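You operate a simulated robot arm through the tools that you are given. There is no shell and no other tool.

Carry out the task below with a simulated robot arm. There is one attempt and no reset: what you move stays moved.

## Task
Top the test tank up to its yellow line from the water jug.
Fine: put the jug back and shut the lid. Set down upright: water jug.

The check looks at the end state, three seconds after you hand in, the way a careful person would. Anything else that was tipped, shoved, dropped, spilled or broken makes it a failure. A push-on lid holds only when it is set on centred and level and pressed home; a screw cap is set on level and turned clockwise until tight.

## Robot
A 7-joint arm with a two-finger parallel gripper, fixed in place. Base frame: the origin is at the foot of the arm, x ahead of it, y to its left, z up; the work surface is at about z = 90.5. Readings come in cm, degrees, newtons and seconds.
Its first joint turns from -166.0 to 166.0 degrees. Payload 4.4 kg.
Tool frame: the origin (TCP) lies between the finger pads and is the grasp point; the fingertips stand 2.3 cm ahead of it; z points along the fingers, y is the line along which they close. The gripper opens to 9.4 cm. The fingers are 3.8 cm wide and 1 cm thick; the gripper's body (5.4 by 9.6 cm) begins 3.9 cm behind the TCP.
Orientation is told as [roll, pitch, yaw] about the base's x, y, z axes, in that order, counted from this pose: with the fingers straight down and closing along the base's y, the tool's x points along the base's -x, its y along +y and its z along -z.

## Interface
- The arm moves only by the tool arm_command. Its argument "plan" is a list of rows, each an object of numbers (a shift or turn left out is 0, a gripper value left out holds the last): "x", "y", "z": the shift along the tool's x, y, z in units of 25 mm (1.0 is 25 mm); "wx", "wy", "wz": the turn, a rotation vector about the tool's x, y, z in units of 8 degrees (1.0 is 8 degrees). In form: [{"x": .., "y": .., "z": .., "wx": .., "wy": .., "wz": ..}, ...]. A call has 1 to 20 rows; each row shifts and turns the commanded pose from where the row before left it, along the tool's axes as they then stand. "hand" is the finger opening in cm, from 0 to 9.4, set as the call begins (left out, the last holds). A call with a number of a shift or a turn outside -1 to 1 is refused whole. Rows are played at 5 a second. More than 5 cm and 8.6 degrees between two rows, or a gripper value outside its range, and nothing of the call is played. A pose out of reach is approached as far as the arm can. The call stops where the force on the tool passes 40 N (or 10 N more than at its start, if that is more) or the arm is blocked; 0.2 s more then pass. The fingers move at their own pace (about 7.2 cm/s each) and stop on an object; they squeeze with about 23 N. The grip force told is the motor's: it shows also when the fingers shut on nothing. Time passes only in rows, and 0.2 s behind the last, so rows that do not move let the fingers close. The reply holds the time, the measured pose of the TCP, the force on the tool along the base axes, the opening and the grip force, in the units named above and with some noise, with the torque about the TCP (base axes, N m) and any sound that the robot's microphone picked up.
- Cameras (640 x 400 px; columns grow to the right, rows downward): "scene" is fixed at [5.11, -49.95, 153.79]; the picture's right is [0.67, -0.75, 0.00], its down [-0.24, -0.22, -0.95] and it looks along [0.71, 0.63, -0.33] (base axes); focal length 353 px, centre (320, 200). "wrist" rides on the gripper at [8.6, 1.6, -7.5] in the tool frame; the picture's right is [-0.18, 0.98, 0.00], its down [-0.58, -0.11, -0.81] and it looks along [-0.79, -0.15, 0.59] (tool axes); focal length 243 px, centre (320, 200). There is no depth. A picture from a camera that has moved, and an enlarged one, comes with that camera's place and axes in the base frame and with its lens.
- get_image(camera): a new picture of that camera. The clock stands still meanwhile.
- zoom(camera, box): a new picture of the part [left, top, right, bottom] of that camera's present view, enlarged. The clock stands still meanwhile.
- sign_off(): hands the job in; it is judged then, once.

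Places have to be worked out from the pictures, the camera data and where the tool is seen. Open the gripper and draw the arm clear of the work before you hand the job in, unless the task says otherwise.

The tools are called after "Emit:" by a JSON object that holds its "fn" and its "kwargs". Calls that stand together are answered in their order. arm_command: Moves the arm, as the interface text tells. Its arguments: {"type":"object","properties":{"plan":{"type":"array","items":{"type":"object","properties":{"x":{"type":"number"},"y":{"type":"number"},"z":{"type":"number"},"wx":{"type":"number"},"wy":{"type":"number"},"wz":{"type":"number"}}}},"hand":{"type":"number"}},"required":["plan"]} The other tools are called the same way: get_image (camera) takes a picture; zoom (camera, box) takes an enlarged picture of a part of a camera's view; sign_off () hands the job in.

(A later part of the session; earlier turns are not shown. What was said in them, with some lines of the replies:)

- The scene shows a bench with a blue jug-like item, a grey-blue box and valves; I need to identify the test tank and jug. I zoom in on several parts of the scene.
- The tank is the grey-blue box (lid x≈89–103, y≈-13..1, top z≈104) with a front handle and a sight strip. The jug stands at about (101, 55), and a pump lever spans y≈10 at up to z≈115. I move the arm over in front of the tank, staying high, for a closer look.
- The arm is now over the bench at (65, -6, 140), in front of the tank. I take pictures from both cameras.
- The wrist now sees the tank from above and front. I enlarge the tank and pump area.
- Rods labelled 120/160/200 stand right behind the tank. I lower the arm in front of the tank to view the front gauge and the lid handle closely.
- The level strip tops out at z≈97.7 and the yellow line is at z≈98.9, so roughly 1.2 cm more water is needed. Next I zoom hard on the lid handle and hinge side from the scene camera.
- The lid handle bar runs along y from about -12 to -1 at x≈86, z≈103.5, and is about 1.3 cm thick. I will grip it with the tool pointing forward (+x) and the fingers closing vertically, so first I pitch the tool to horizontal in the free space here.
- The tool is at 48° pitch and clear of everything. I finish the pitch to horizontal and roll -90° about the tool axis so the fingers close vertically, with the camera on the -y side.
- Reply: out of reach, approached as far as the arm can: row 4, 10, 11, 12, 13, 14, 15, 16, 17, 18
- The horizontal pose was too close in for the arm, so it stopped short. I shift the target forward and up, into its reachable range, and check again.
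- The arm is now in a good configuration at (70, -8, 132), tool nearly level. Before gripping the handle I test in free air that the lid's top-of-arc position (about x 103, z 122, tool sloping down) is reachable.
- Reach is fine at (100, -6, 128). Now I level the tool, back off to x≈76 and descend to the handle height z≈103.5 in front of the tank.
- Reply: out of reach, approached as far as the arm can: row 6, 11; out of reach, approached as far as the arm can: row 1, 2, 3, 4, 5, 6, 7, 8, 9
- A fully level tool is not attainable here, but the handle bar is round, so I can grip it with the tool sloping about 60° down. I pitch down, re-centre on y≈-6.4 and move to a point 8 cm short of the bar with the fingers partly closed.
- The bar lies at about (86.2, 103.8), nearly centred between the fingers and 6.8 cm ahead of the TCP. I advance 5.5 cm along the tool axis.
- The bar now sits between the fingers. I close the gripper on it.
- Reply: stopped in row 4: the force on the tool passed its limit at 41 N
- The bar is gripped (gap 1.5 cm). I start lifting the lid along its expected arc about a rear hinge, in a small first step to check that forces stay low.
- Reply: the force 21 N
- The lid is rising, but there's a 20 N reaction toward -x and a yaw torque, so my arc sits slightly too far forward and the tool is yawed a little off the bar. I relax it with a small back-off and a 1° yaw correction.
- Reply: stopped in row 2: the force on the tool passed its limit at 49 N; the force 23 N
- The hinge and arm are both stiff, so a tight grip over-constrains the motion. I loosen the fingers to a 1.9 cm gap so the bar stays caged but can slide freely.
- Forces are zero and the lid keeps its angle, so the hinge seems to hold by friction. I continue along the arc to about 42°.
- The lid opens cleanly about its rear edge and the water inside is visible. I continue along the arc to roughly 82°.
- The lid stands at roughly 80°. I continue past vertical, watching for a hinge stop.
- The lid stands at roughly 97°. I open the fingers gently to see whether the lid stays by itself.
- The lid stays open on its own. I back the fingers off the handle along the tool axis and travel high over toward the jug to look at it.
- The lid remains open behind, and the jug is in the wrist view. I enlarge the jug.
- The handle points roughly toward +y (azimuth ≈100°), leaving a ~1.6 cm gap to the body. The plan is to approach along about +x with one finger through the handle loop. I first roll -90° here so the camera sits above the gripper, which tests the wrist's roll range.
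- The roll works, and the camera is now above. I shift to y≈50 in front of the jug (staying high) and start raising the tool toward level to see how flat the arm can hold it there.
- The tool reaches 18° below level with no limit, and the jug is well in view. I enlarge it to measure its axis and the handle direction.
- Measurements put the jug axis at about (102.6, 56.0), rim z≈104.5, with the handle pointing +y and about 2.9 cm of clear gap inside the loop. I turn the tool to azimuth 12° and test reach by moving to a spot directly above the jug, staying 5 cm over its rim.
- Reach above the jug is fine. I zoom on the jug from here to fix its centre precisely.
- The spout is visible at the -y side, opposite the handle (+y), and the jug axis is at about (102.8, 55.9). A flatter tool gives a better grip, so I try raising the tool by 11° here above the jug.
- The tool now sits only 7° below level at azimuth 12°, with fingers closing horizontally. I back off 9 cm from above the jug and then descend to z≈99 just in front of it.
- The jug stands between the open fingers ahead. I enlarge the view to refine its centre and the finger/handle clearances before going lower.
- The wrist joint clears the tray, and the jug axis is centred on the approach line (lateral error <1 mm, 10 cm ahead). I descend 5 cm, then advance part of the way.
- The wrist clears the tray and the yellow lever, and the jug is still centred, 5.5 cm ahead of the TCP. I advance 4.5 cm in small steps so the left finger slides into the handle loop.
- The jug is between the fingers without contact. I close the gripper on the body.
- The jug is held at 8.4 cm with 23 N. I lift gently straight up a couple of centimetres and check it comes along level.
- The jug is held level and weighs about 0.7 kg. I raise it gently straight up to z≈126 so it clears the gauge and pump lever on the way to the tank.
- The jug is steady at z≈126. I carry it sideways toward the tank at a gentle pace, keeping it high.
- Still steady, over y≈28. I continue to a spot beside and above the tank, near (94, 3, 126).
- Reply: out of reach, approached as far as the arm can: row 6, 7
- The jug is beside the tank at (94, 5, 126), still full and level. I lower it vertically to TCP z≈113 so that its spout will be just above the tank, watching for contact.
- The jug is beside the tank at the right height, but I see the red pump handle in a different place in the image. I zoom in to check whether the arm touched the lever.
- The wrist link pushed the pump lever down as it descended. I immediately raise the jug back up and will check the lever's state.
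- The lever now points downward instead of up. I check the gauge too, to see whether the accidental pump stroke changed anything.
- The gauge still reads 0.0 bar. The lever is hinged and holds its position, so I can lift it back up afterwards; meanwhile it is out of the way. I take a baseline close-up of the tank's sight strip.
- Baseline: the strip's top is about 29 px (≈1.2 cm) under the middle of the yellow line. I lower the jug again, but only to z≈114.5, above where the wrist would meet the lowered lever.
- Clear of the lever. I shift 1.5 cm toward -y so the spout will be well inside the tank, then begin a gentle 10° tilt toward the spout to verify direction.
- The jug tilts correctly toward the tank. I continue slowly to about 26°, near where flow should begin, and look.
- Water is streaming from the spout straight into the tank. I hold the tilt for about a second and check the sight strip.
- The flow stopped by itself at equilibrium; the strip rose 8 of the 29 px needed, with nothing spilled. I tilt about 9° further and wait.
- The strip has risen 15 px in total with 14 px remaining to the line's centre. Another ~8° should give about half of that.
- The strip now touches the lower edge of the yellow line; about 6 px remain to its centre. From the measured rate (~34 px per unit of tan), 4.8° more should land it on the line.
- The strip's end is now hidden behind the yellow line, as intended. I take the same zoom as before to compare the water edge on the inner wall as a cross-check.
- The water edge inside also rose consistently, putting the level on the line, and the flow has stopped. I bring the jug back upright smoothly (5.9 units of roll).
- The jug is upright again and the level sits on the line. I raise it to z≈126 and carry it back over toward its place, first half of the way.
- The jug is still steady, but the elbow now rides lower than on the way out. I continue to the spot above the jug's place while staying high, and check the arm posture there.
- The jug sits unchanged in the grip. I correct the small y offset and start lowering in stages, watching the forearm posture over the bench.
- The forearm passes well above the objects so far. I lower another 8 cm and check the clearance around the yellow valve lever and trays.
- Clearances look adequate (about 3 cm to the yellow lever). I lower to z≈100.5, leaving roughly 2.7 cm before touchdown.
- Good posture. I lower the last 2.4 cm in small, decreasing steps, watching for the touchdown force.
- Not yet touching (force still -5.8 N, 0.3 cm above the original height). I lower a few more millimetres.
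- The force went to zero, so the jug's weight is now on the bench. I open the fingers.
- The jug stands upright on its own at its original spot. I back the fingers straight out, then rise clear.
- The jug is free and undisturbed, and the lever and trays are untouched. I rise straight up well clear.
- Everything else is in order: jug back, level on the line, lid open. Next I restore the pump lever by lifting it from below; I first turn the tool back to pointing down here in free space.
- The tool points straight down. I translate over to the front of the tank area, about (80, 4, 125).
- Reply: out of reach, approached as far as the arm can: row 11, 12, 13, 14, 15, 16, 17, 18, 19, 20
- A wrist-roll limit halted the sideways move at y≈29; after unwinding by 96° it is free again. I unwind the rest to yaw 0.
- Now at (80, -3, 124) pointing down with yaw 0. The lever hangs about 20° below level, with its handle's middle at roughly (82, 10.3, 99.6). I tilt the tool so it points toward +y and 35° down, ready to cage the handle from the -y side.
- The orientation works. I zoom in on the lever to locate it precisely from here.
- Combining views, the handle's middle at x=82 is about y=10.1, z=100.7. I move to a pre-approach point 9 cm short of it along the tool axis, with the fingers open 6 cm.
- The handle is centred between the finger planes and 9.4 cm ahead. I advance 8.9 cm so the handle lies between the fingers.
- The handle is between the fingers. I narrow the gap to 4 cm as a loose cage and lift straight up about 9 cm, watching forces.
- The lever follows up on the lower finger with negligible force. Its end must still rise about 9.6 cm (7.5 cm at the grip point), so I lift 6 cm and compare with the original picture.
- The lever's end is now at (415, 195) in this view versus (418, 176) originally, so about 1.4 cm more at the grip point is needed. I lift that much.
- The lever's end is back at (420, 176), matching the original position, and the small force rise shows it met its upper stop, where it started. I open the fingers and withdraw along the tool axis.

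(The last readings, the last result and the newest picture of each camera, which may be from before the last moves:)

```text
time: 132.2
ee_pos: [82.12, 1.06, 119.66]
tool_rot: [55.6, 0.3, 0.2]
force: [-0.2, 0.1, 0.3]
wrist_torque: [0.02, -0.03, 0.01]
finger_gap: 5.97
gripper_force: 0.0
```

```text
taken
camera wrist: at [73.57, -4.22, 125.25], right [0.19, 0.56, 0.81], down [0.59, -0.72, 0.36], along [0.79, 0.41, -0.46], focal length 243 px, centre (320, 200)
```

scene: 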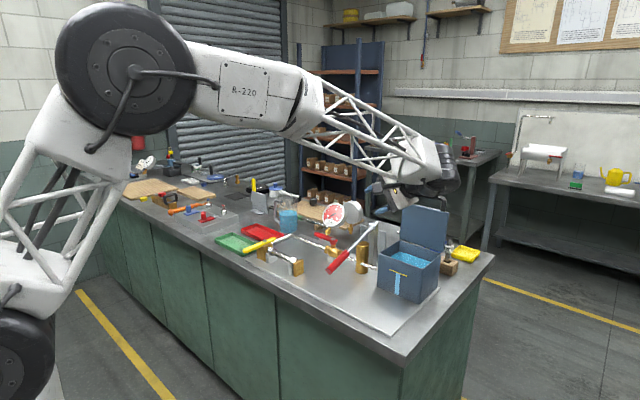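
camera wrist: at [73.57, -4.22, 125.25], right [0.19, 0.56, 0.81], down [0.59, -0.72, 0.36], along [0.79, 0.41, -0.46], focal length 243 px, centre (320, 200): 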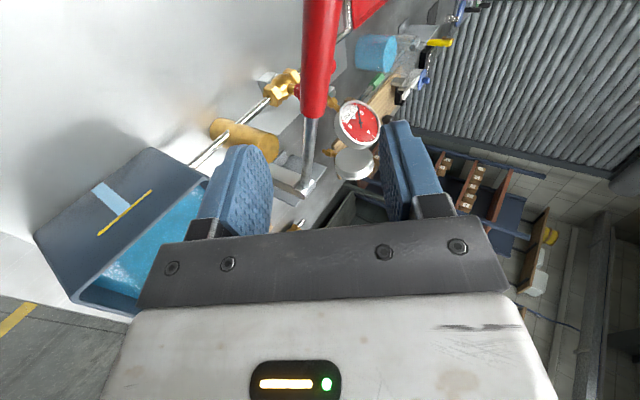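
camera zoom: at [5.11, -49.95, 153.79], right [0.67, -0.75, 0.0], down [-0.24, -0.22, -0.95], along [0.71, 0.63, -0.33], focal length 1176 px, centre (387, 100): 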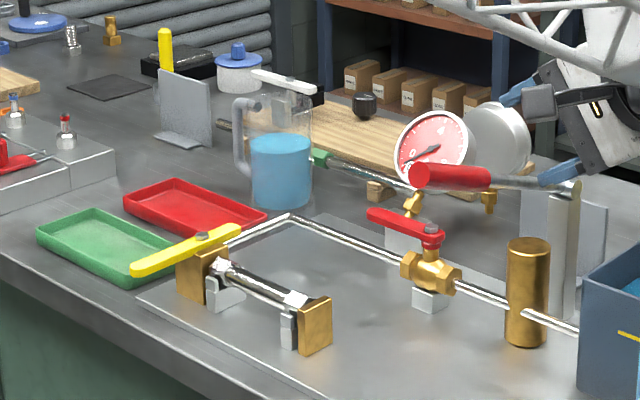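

The lever is back exactly as in the first picture. Now for the lid: I rise, return the tool to vertical and turn it back to the orientation used for the lid handle.

Emit:
{"fn": "arm_command", "kwargs": {"plan": [{"y": 0.79, "z": -0.542}, {"y": 0.79, "z": -0.542}, {"y": 0.79, "z": -0.542}, {"y": 0.79, "z": -0.542}, {"y": 0.79, "z": -0.542}, {"wx": 0.9925}, {"wx": 0.9925}, {"wx": 0.9925}, {"wx": 0.9925}, {"wx": 0.9925}, {"wx": 0.9925}, {"wx": 0.9925}], "hand": 4.0}}

Emit:
{"fn": "arm_command", "kwargs": {"plan": [{"wz": -1}, {"wz": -1}, {"wz": -1}, {"wz": -1}, {"wz": -1}, {"wz": -1}, {"wz": -1}, {"wz": -1}, {"wz": -1}, {"wz": -1}, {"wz": -1}, {"wz": -0.3}, {"wx": 0.985}, {"wx": 0.985}, {"wx": 0.985}, {"wx": 0.985}]}}

Emit:
{"fn": "get_image", "kwargs": {"camera": "wrist"}}

Emit:
{"fn": "get_image", "kwargs": {"camera": "scene"}}

```text
time: 134.8
ee_pos: [82.08, 1.09, 131.63]
tool_rot: [-0.2, 0.2, 0.3]
force: [-0.1, 0.1, 0.1]
wrist_torque: [0.0, 0.01, 0.02]
finger_gap: 4.02
gripper_force: 0.0
```

```text
time: 138.2
ee_pos: [82.26, 1.21, 131.56]
tool_rot: [-31.4, 0.0, 90.6]
force: [-1.1, 0.5, -0.8]
wrist_torque: [-0.02, -0.01, 0.0]
finger_gap: 4.0
gripper_force: 0.1
```

```text
taken
camera wrist: at [77.06, -7.61, 137.14], right [-0.84, 0.18, -0.51], down [-0.33, 0.58, 0.74], along [0.43, 0.8, -0.43], focal length 243 px, centre (320, 200)
```

wrist: 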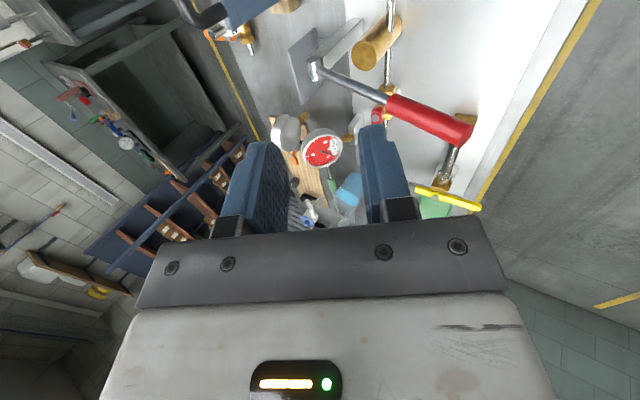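

```text
taken
```

scene: 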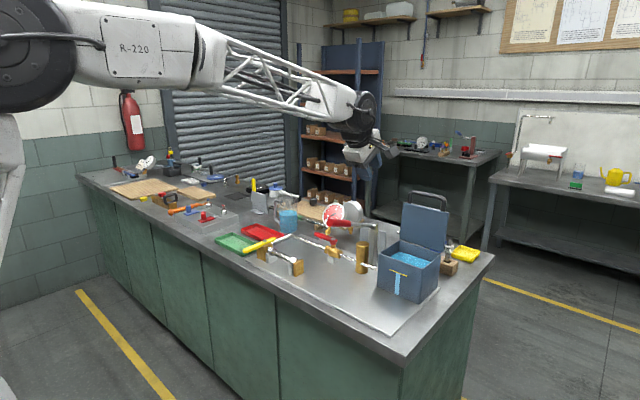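

Orientation is right, and the scene looks as it should. I move over to the stand-off point above the open lid's handle.

Emit:
{"fn": "arm_command", "kwargs": {"plan": [{"x": 0.507, "y": -0.833, "z": 0.608}, {"x": 0.507, "y": -0.833, "z": 0.608}, {"x": 0.507, "y": -0.833, "z": 0.608}, {"x": 0.507, "y": -0.833, "z": 0.608}, {"x": 0.507, "y": -0.833, "z": 0.608}, {"x": 0.507, "y": -0.833, "z": 0.608}, {}]}}

Emit:
{"fn": "get_image", "kwargs": {"camera": "wrist"}}

Emit:
{"fn": "zoom", "kwargs": {"camera": "scene", "box": [340, 130, 480, 305]}}

```text
time: 139.8
ee_pos: [97.65, -6.4, 130.27]
tool_rot: [-31.3, 0.1, 90.6]
force: [0.1, -0.1, -1.2]
wrist_torque: [-0.08, -0.05, 0.02]
finger_gap: 3.99
gripper_force: 0.1
```

```text
taken
camera wrist: at [92.58, -15.11, 135.9], right [-0.84, 0.18, -0.51], down [-0.33, 0.58, 0.75], along [0.43, 0.8, -0.43], focal length 243 px, centre (320, 200)
```

wrist: 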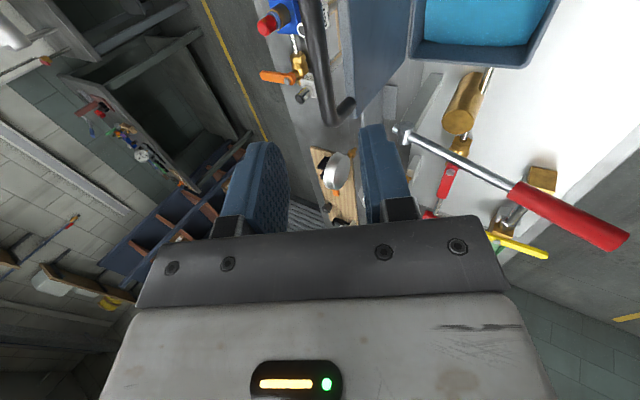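

```text
2.29 times, centred on (410, 218) of scene
camera zoom: at [5.11, -49.95, 153.79], right [0.67, -0.75, 0.0], down [-0.24, -0.22, -0.95], along [0.71, 0.63, -0.33], focal length 807 px, centre (114, 160)
```

zoom: 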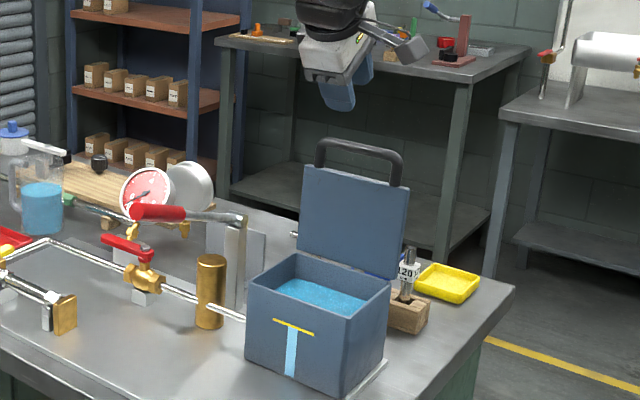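

The bar is centred between the fingers. I advance 11.4 cm along the tool axis so the bar lies between the fingertips again.

Emit:
{"fn": "arm_command", "kwargs": {"plan": [{"z": 0.8}, {"z": 0.8}, {"z": 0.8}, {"z": 0.6}, {"z": 0.6}, {"z": 0.6}, {"z": 0.38}, {}]}}

Emit:
{"fn": "get_image", "kwargs": {"camera": "wrist"}}

```text
time: 141.6
ee_pos: [103.49, -6.34, 120.45]
tool_rot: [-31.3, 0.0, 90.6]
force: [0.4, 0.1, -0.5]
wrist_torque: [0.0, -0.04, -0.03]
finger_gap: 3.96
gripper_force: 0.1
```

```text
taken
camera wrist: at [98.4, -15.08, 126.13], right [-0.84, 0.18, -0.51], down [-0.33, 0.58, 0.75], along [0.43, 0.8, -0.43], focal length 243 px, centre (320, 200)
```

wrist: 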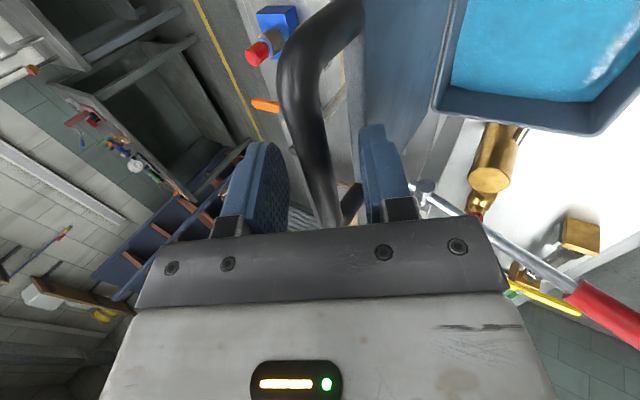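

Same relation as before. I narrow the cage to 2.0 cm and retrace the arc, bringing the lid forward to about 57°.

Emit:
{"fn": "arm_command", "kwargs": {"plan": [{}, {}, {"y": 0.233, "z": -0.17}, {"y": 0.232, "z": -0.17}, {"y": 0.493, "z": -0.297}, {"y": 0.518, "z": -0.254}, {"y": 0.537, "z": -0.208}, {"y": 0.553, "z": -0.16}, {"y": 0.565, "z": -0.11}, {"y": 0.573, "z": -0.061}, {"y": 0.575, "z": -0.011}], "hand": 2.0}}

Emit:
{"fn": "get_image", "kwargs": {"camera": "wrist"}}

Emit:
{"fn": "zoom", "kwargs": {"camera": "scene", "box": [340, 160, 480, 305]}}

```text
time: 144.0
ee_pos: [92.47, -6.44, 117.96]
tool_rot: [-31.3, 0.1, 90.6]
force: [0.0, 0.2, 0.6]
wrist_torque: [0.02, 0.02, -0.02]
finger_gap: 1.98
gripper_force: 0.1
```

```text
taken
camera wrist: at [87.41, -15.17, 123.61], right [-0.84, 0.18, -0.51], down [-0.33, 0.58, 0.75], along [0.43, 0.8, -0.43], focal length 243 px, centre (320, 200)
```

wrist: 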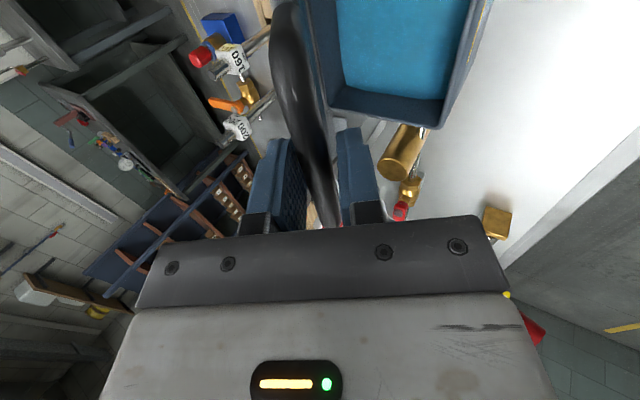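

```text
2.76 times, centred on (410, 232) of scene
camera zoom: at [5.11, -49.95, 153.79], right [0.67, -0.75, 0.0], down [-0.24, -0.22, -0.95], along [0.71, 0.63, -0.33], focal length 974 px, centre (72, 110)
```

zoom: 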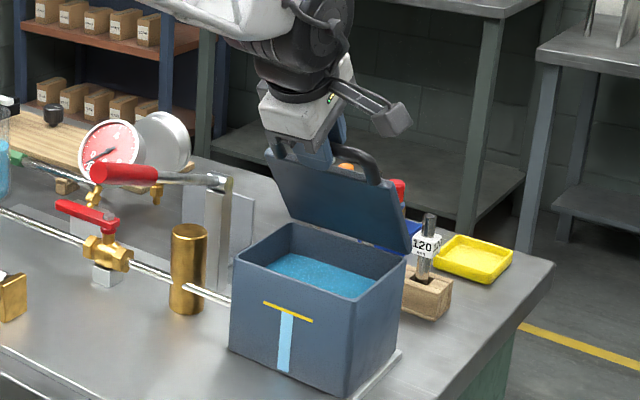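

The lid follows smoothly. I continue down the arc to about 17°.

Emit:
{"fn": "arm_command", "kwargs": {"plan": [{"y": 0.575, "z": 0.039}, {"y": 0.568, "z": 0.089}, {"y": 0.559, "z": 0.139}, {"y": 0.545, "z": 0.186}, {"y": 0.526, "z": 0.233}, {"y": 0.504, "z": 0.278}, {"y": 0.478, "z": 0.321}, {"y": 0.448, "z": 0.361}]}}

Emit:
{"fn": "get_image", "kwargs": {"camera": "wrist"}}

Emit:
{"fn": "zoom", "kwargs": {"camera": "scene", "box": [310, 180, 480, 305]}}

```text
time: 145.8
ee_pos: [85.56, -6.59, 109.21]
tool_rot: [-31.3, -0.1, 90.7]
force: [0.4, 0.2, -0.4]
wrist_torque: [0.02, 0.0, 0.05]
finger_gap: 2.0
gripper_force: 0.1
```

```text
taken
camera wrist: at [80.44, -15.23, 114.68], right [-0.84, 0.18, -0.51], down [-0.33, 0.58, 0.75], along [0.43, 0.8, -0.43], focal length 243 px, centre (320, 200)
```

wrist: 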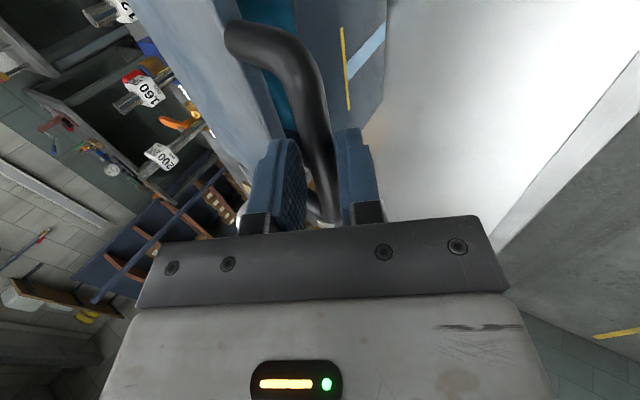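

```text
3.20 times, centred on (395, 242) of scene
camera zoom: at [5.11, -49.95, 153.79], right [0.67, -0.75, 0.0], down [-0.24, -0.22, -0.95], along [0.71, 0.63, -0.33], focal length 1129 px, centre (80, 64)
```

zoom: 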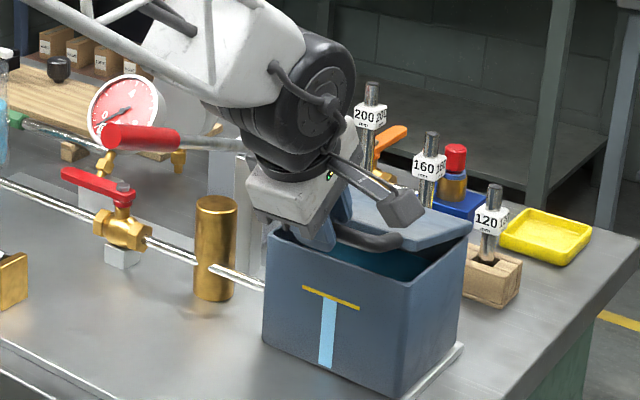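

The lever is still up and the level still on the line. I bring the lid down the last few centimetres in small steps.

Emit:
{"fn": "arm_command", "kwargs": {"plan": [{"y": 0.2, "z": 0.21}, {"y": 0.2, "z": 0.22}, {"y": 0.19, "z": 0.23}, {"y": 0.18, "z": 0.24}, {"y": 0.17, "z": 0.24}, {"y": 0.12, "z": 0.2}]}}

Emit:
{"fn": "get_image", "kwargs": {"camera": "wrist"}}

Emit:
{"fn": "zoom", "kwargs": {"camera": "scene", "box": [350, 205, 446, 265]}}

```text
time: 147.2
ee_pos: [85.11, -6.5, 104.74]
tool_rot: [-31.3, -0.1, 90.5]
force: [-0.2, 0.1, 0.2]
wrist_torque: [-0.02, -0.03, -0.01]
finger_gap: 2.01
gripper_force: 0.0
```

```text
taken
camera wrist: at [80.02, -15.25, 110.4], right [-0.84, 0.18, -0.51], down [-0.33, 0.58, 0.75], along [0.43, 0.8, -0.43], focal length 243 px, centre (320, 200)
```

wrist: 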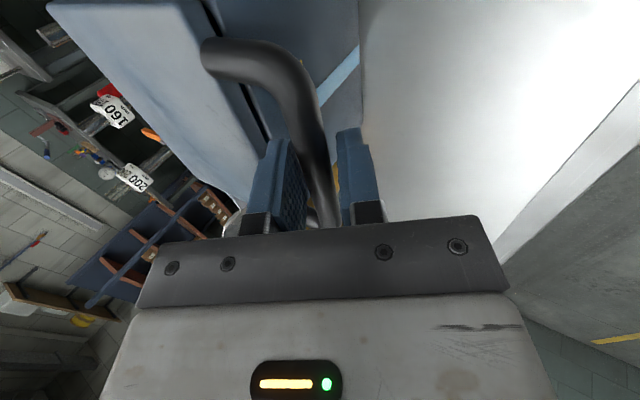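

```text
6.67 times, centred on (398, 235) of scene
camera zoom: at [5.11, -49.95, 153.79], right [0.67, -0.75, 0.0], down [-0.24, -0.22, -0.95], along [0.71, 0.63, -0.33], focal length 2353 px, centre (-200, -33)
```

zoom: 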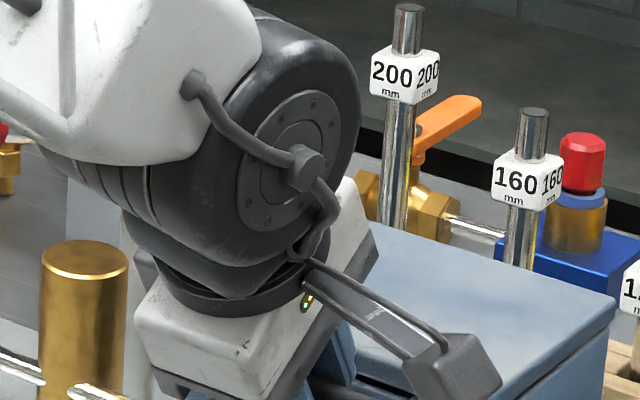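

The lid is nearly down. I zoom on the lid's front corner to see any remaining gap.

Emit:
{"fn": "zoom", "kwargs": {"camera": "scene", "box": [395, 240, 445, 275]}}

Emit:
{"fn": "zoom", "kwargs": {"camera": "wrist", "box": [180, 0, 380, 200]}}

```text
11.43 times, centred on (420, 258) of scene
camera zoom: at [5.11, -49.95, 153.79], right [0.67, -0.75, 0.0], down [-0.24, -0.22, -0.95], along [0.71, 0.63, -0.33], focal length 4033 px, centre (-823, -457)
```

zoom: 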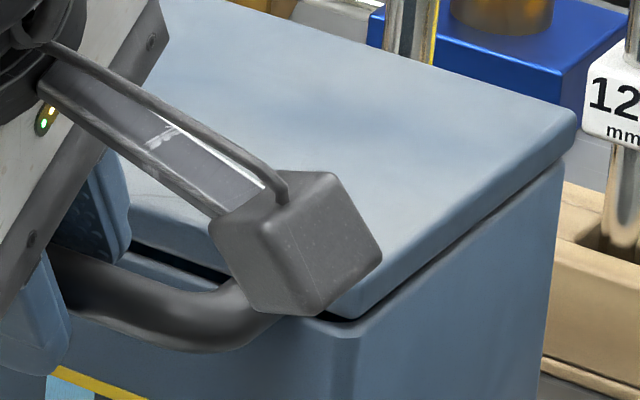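

```text
2.00 times, centred on (280, 100) of wrist
camera zoom: at [80.02, -15.25, 110.4], right [-0.84, 0.18, -0.51], down [-0.33, 0.58, 0.75], along [0.43, 0.8, -0.43], focal length 485 px, centre (400, 400)
```

zoom: 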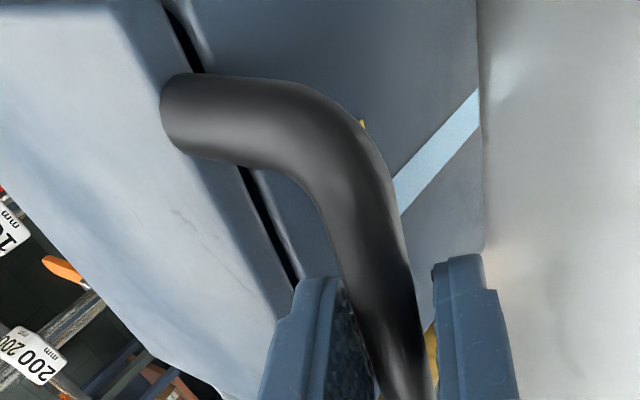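

A gap of a few millimetres remains at the front. I lower a little more until there is light contact force.

Emit:
{"fn": "arm_command", "kwargs": {"plan": [{"y": 0.06, "z": 0.09}, {"y": 0.06, "z": 0.09}, {}]}}

Emit:
{"fn": "zoom", "kwargs": {"camera": "scene", "box": [395, 240, 445, 275]}}

```text
time: 148.0
ee_pos: [85.16, -6.6, 104.37]
tool_rot: [-31.3, 0.0, 90.6]
force: [2.2, 0.6, 3.3]
wrist_torque: [-0.03, -0.01, 0.0]
finger_gap: 2.14
gripper_force: 1.7
```

```text
11.43 times, centred on (420, 258) of scene
camera zoom: at [5.11, -49.95, 153.79], right [0.67, -0.75, 0.0], down [-0.24, -0.22, -0.95], along [0.71, 0.63, -0.33], focal length 4033 px, centre (-823, -457)
```

zoom: 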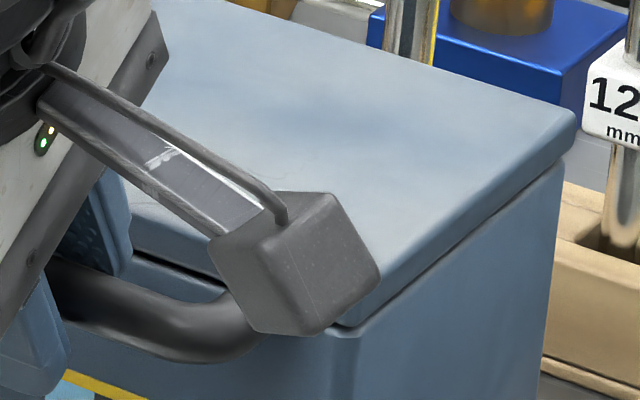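

The gap has closed to the same thin line as at the start, with a light contact force. I open the fingers slightly and back away along the tool axis.

Emit:
{"fn": "arm_command", "kwargs": {"plan": [{}, {}, {"z": -0.4}, {"z": -0.6}, {"z": -0.8}, {"z": -1}, {"z": -1}, {"z": -1}], "hand": 2.8}}

Emit:
{"fn": "get_image", "kwargs": {"camera": "wrist"}}

Emit:
{"fn": "zoom", "kwargs": {"camera": "scene", "box": [370, 225, 450, 275]}}

```text
time: 149.8
ee_pos: [78.79, -6.61, 114.39]
tool_rot: [-31.3, 0.1, 90.7]
force: [0.2, -0.4, 0.6]
wrist_torque: [0.01, -0.01, 0.0]
finger_gap: 2.79
gripper_force: 0.1
```

```text
taken
camera wrist: at [73.75, -15.3, 120.11], right [-0.84, 0.18, -0.51], down [-0.33, 0.58, 0.75], along [0.43, 0.8, -0.43], focal length 243 px, centre (320, 200)
```

wrist: 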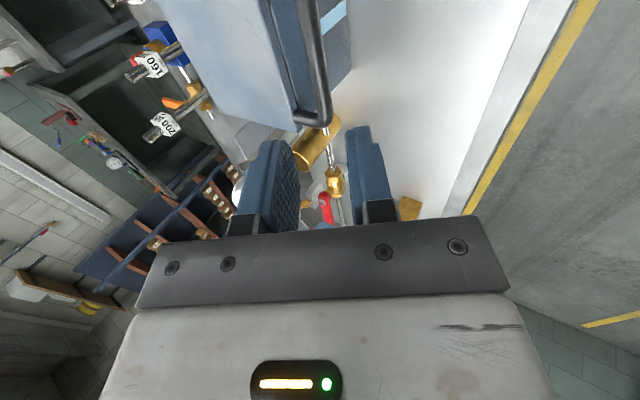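

```text
8.00 times, centred on (410, 250) of scene
camera zoom: at [5.11, -49.95, 153.79], right [0.67, -0.75, 0.0], down [-0.24, -0.22, -0.95], along [0.71, 0.63, -0.33], focal length 2823 px, centre (-400, -200)
```

zoom: 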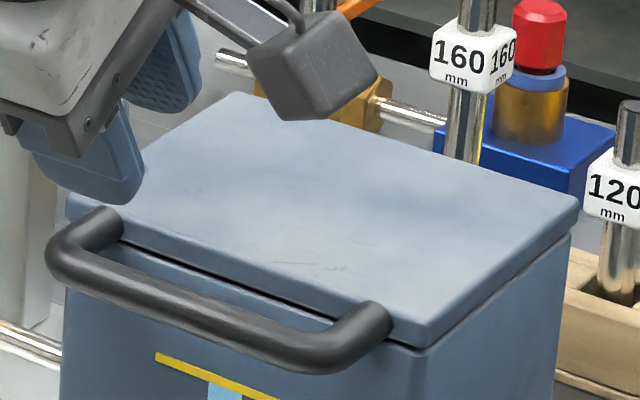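

The lid is shut, matching the very first picture of it. I open the gripper and raise the arm well clear.

Emit:
{"fn": "arm_command", "kwargs": {"plan": [{"y": -0.3, "z": -0.5}, {"y": -0.52, "z": -0.85}, {"y": -0.52, "z": -0.85}, {"y": -0.52, "z": -0.85}, {"y": -0.52, "z": -0.85}, {"y": -0.52, "z": -0.85}, {"y": -0.52, "z": -0.85}, {"y": -0.52, "z": -0.85}, {"y": -0.52, "z": -0.85}, {}], "hand": 9.4}}

Emit:
{"fn": "get_image", "kwargs": {"camera": "scene"}}

Emit:
{"fn": "zoom", "kwargs": {"camera": "scene", "box": [375, 255, 423, 300]}}

Emit:
{"fn": "zoom", "kwargs": {"camera": "scene", "box": [220, 170, 380, 290]}}

Emit:
{"fn": "zoom", "kwargs": {"camera": "scene", "box": [360, 200, 500, 310]}}

```text
time: 152.0
ee_pos: [78.89, -6.58, 135.94]
tool_rot: [-31.3, 0.0, 90.6]
force: [0.1, 0.3, 0.6]
wrist_torque: [0.0, 0.0, 0.03]
finger_gap: 9.43
gripper_force: 0.1
```

```text
taken
```

scene: 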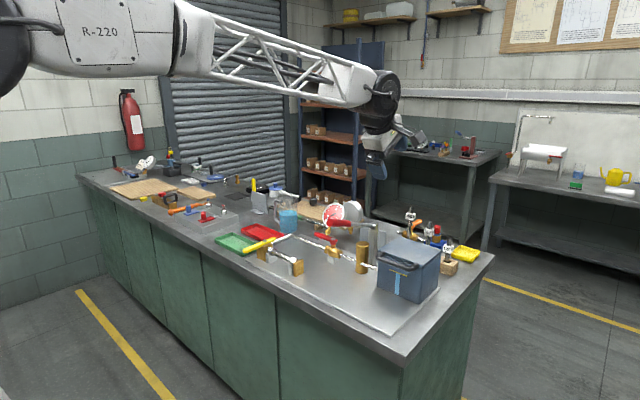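

```text
8.89 times, centred on (399, 278) of scene
camera zoom: at [5.11, -49.95, 153.79], right [0.67, -0.75, 0.0], down [-0.24, -0.22, -0.95], along [0.71, 0.63, -0.33], focal length 3137 px, centre (-382, -489)
```

zoom: 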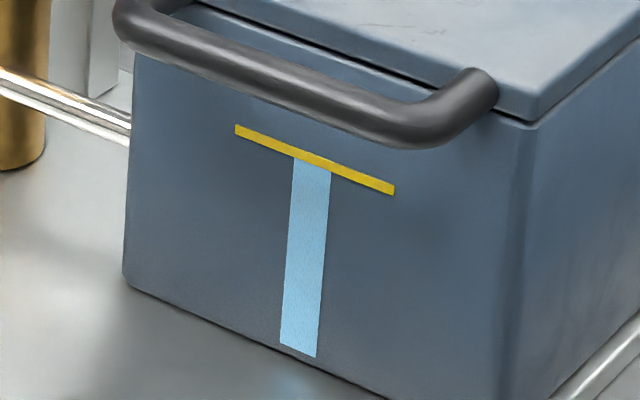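

```text
3.33 times, centred on (300, 230) of scene
camera zoom: at [5.11, -49.95, 153.79], right [0.67, -0.75, 0.0], down [-0.24, -0.22, -0.95], along [0.71, 0.63, -0.33], focal length 1176 px, centre (387, 100)
```

zoom: 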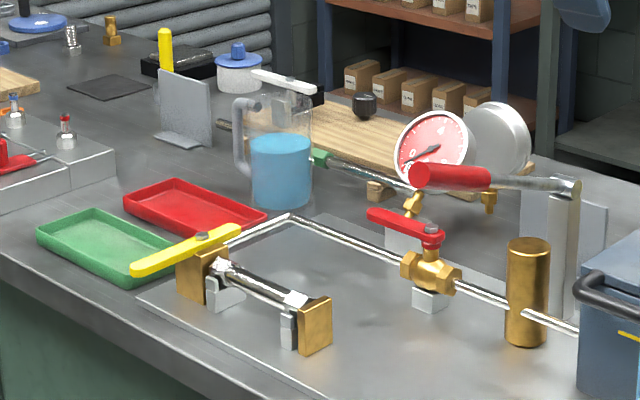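

```text
3.64 times, centred on (430, 255) of scene
camera zoom: at [5.11, -49.95, 153.79], right [0.67, -0.75, 0.0], down [-0.24, -0.22, -0.95], along [0.71, 0.63, -0.33], focal length 1283 px, centre (-80, 0)
```

zoom: 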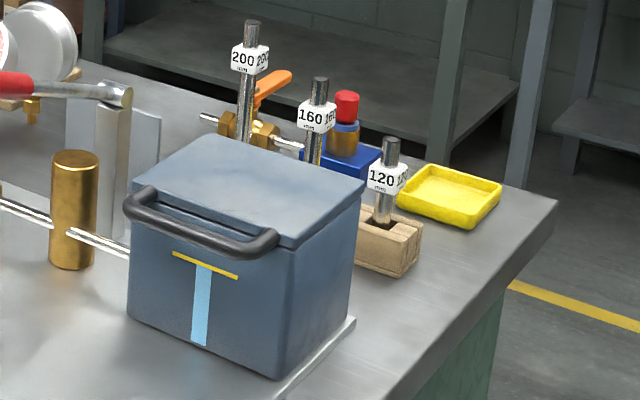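

I compared these pictures with the ones from the start:
- **Tank:** the sight strip reaches the yellow line and the lid is shut.
- **Jug:** it stands upright in its original place, and I see no spill.
- **Pump lever:** it was knocked down during the work and is back where it was.

The gripper is open and the arm is clear, so I hand in.

Emit:
{"fn": "sign_off", "kwargs": {}}

```text
The job is handed in.
```

I topped the test tank up to its yellow line from the water jug, put the jug back upright in its original spot and shut the lid. The job is handed in, and no result has come back yet.

- **Level:** the sight strip now reaches the yellow line, by my estimate about its middle. The line itself hides the exact end of the strip.
- **Spills:** I saw none. All the water went straight into the open tank.
- **Pump lever:** while I was bringing the jug over the tank, the arm's wrist pushed the red pump lever down. I lifted it back to its upper stop, and it now matches the first picture. The gauge still read 0.0 bar after the lever was knocked down. The check may still count the lever as something that was moved.
- **Arm:** the gripper is open and the arm is raised clear of the bench.
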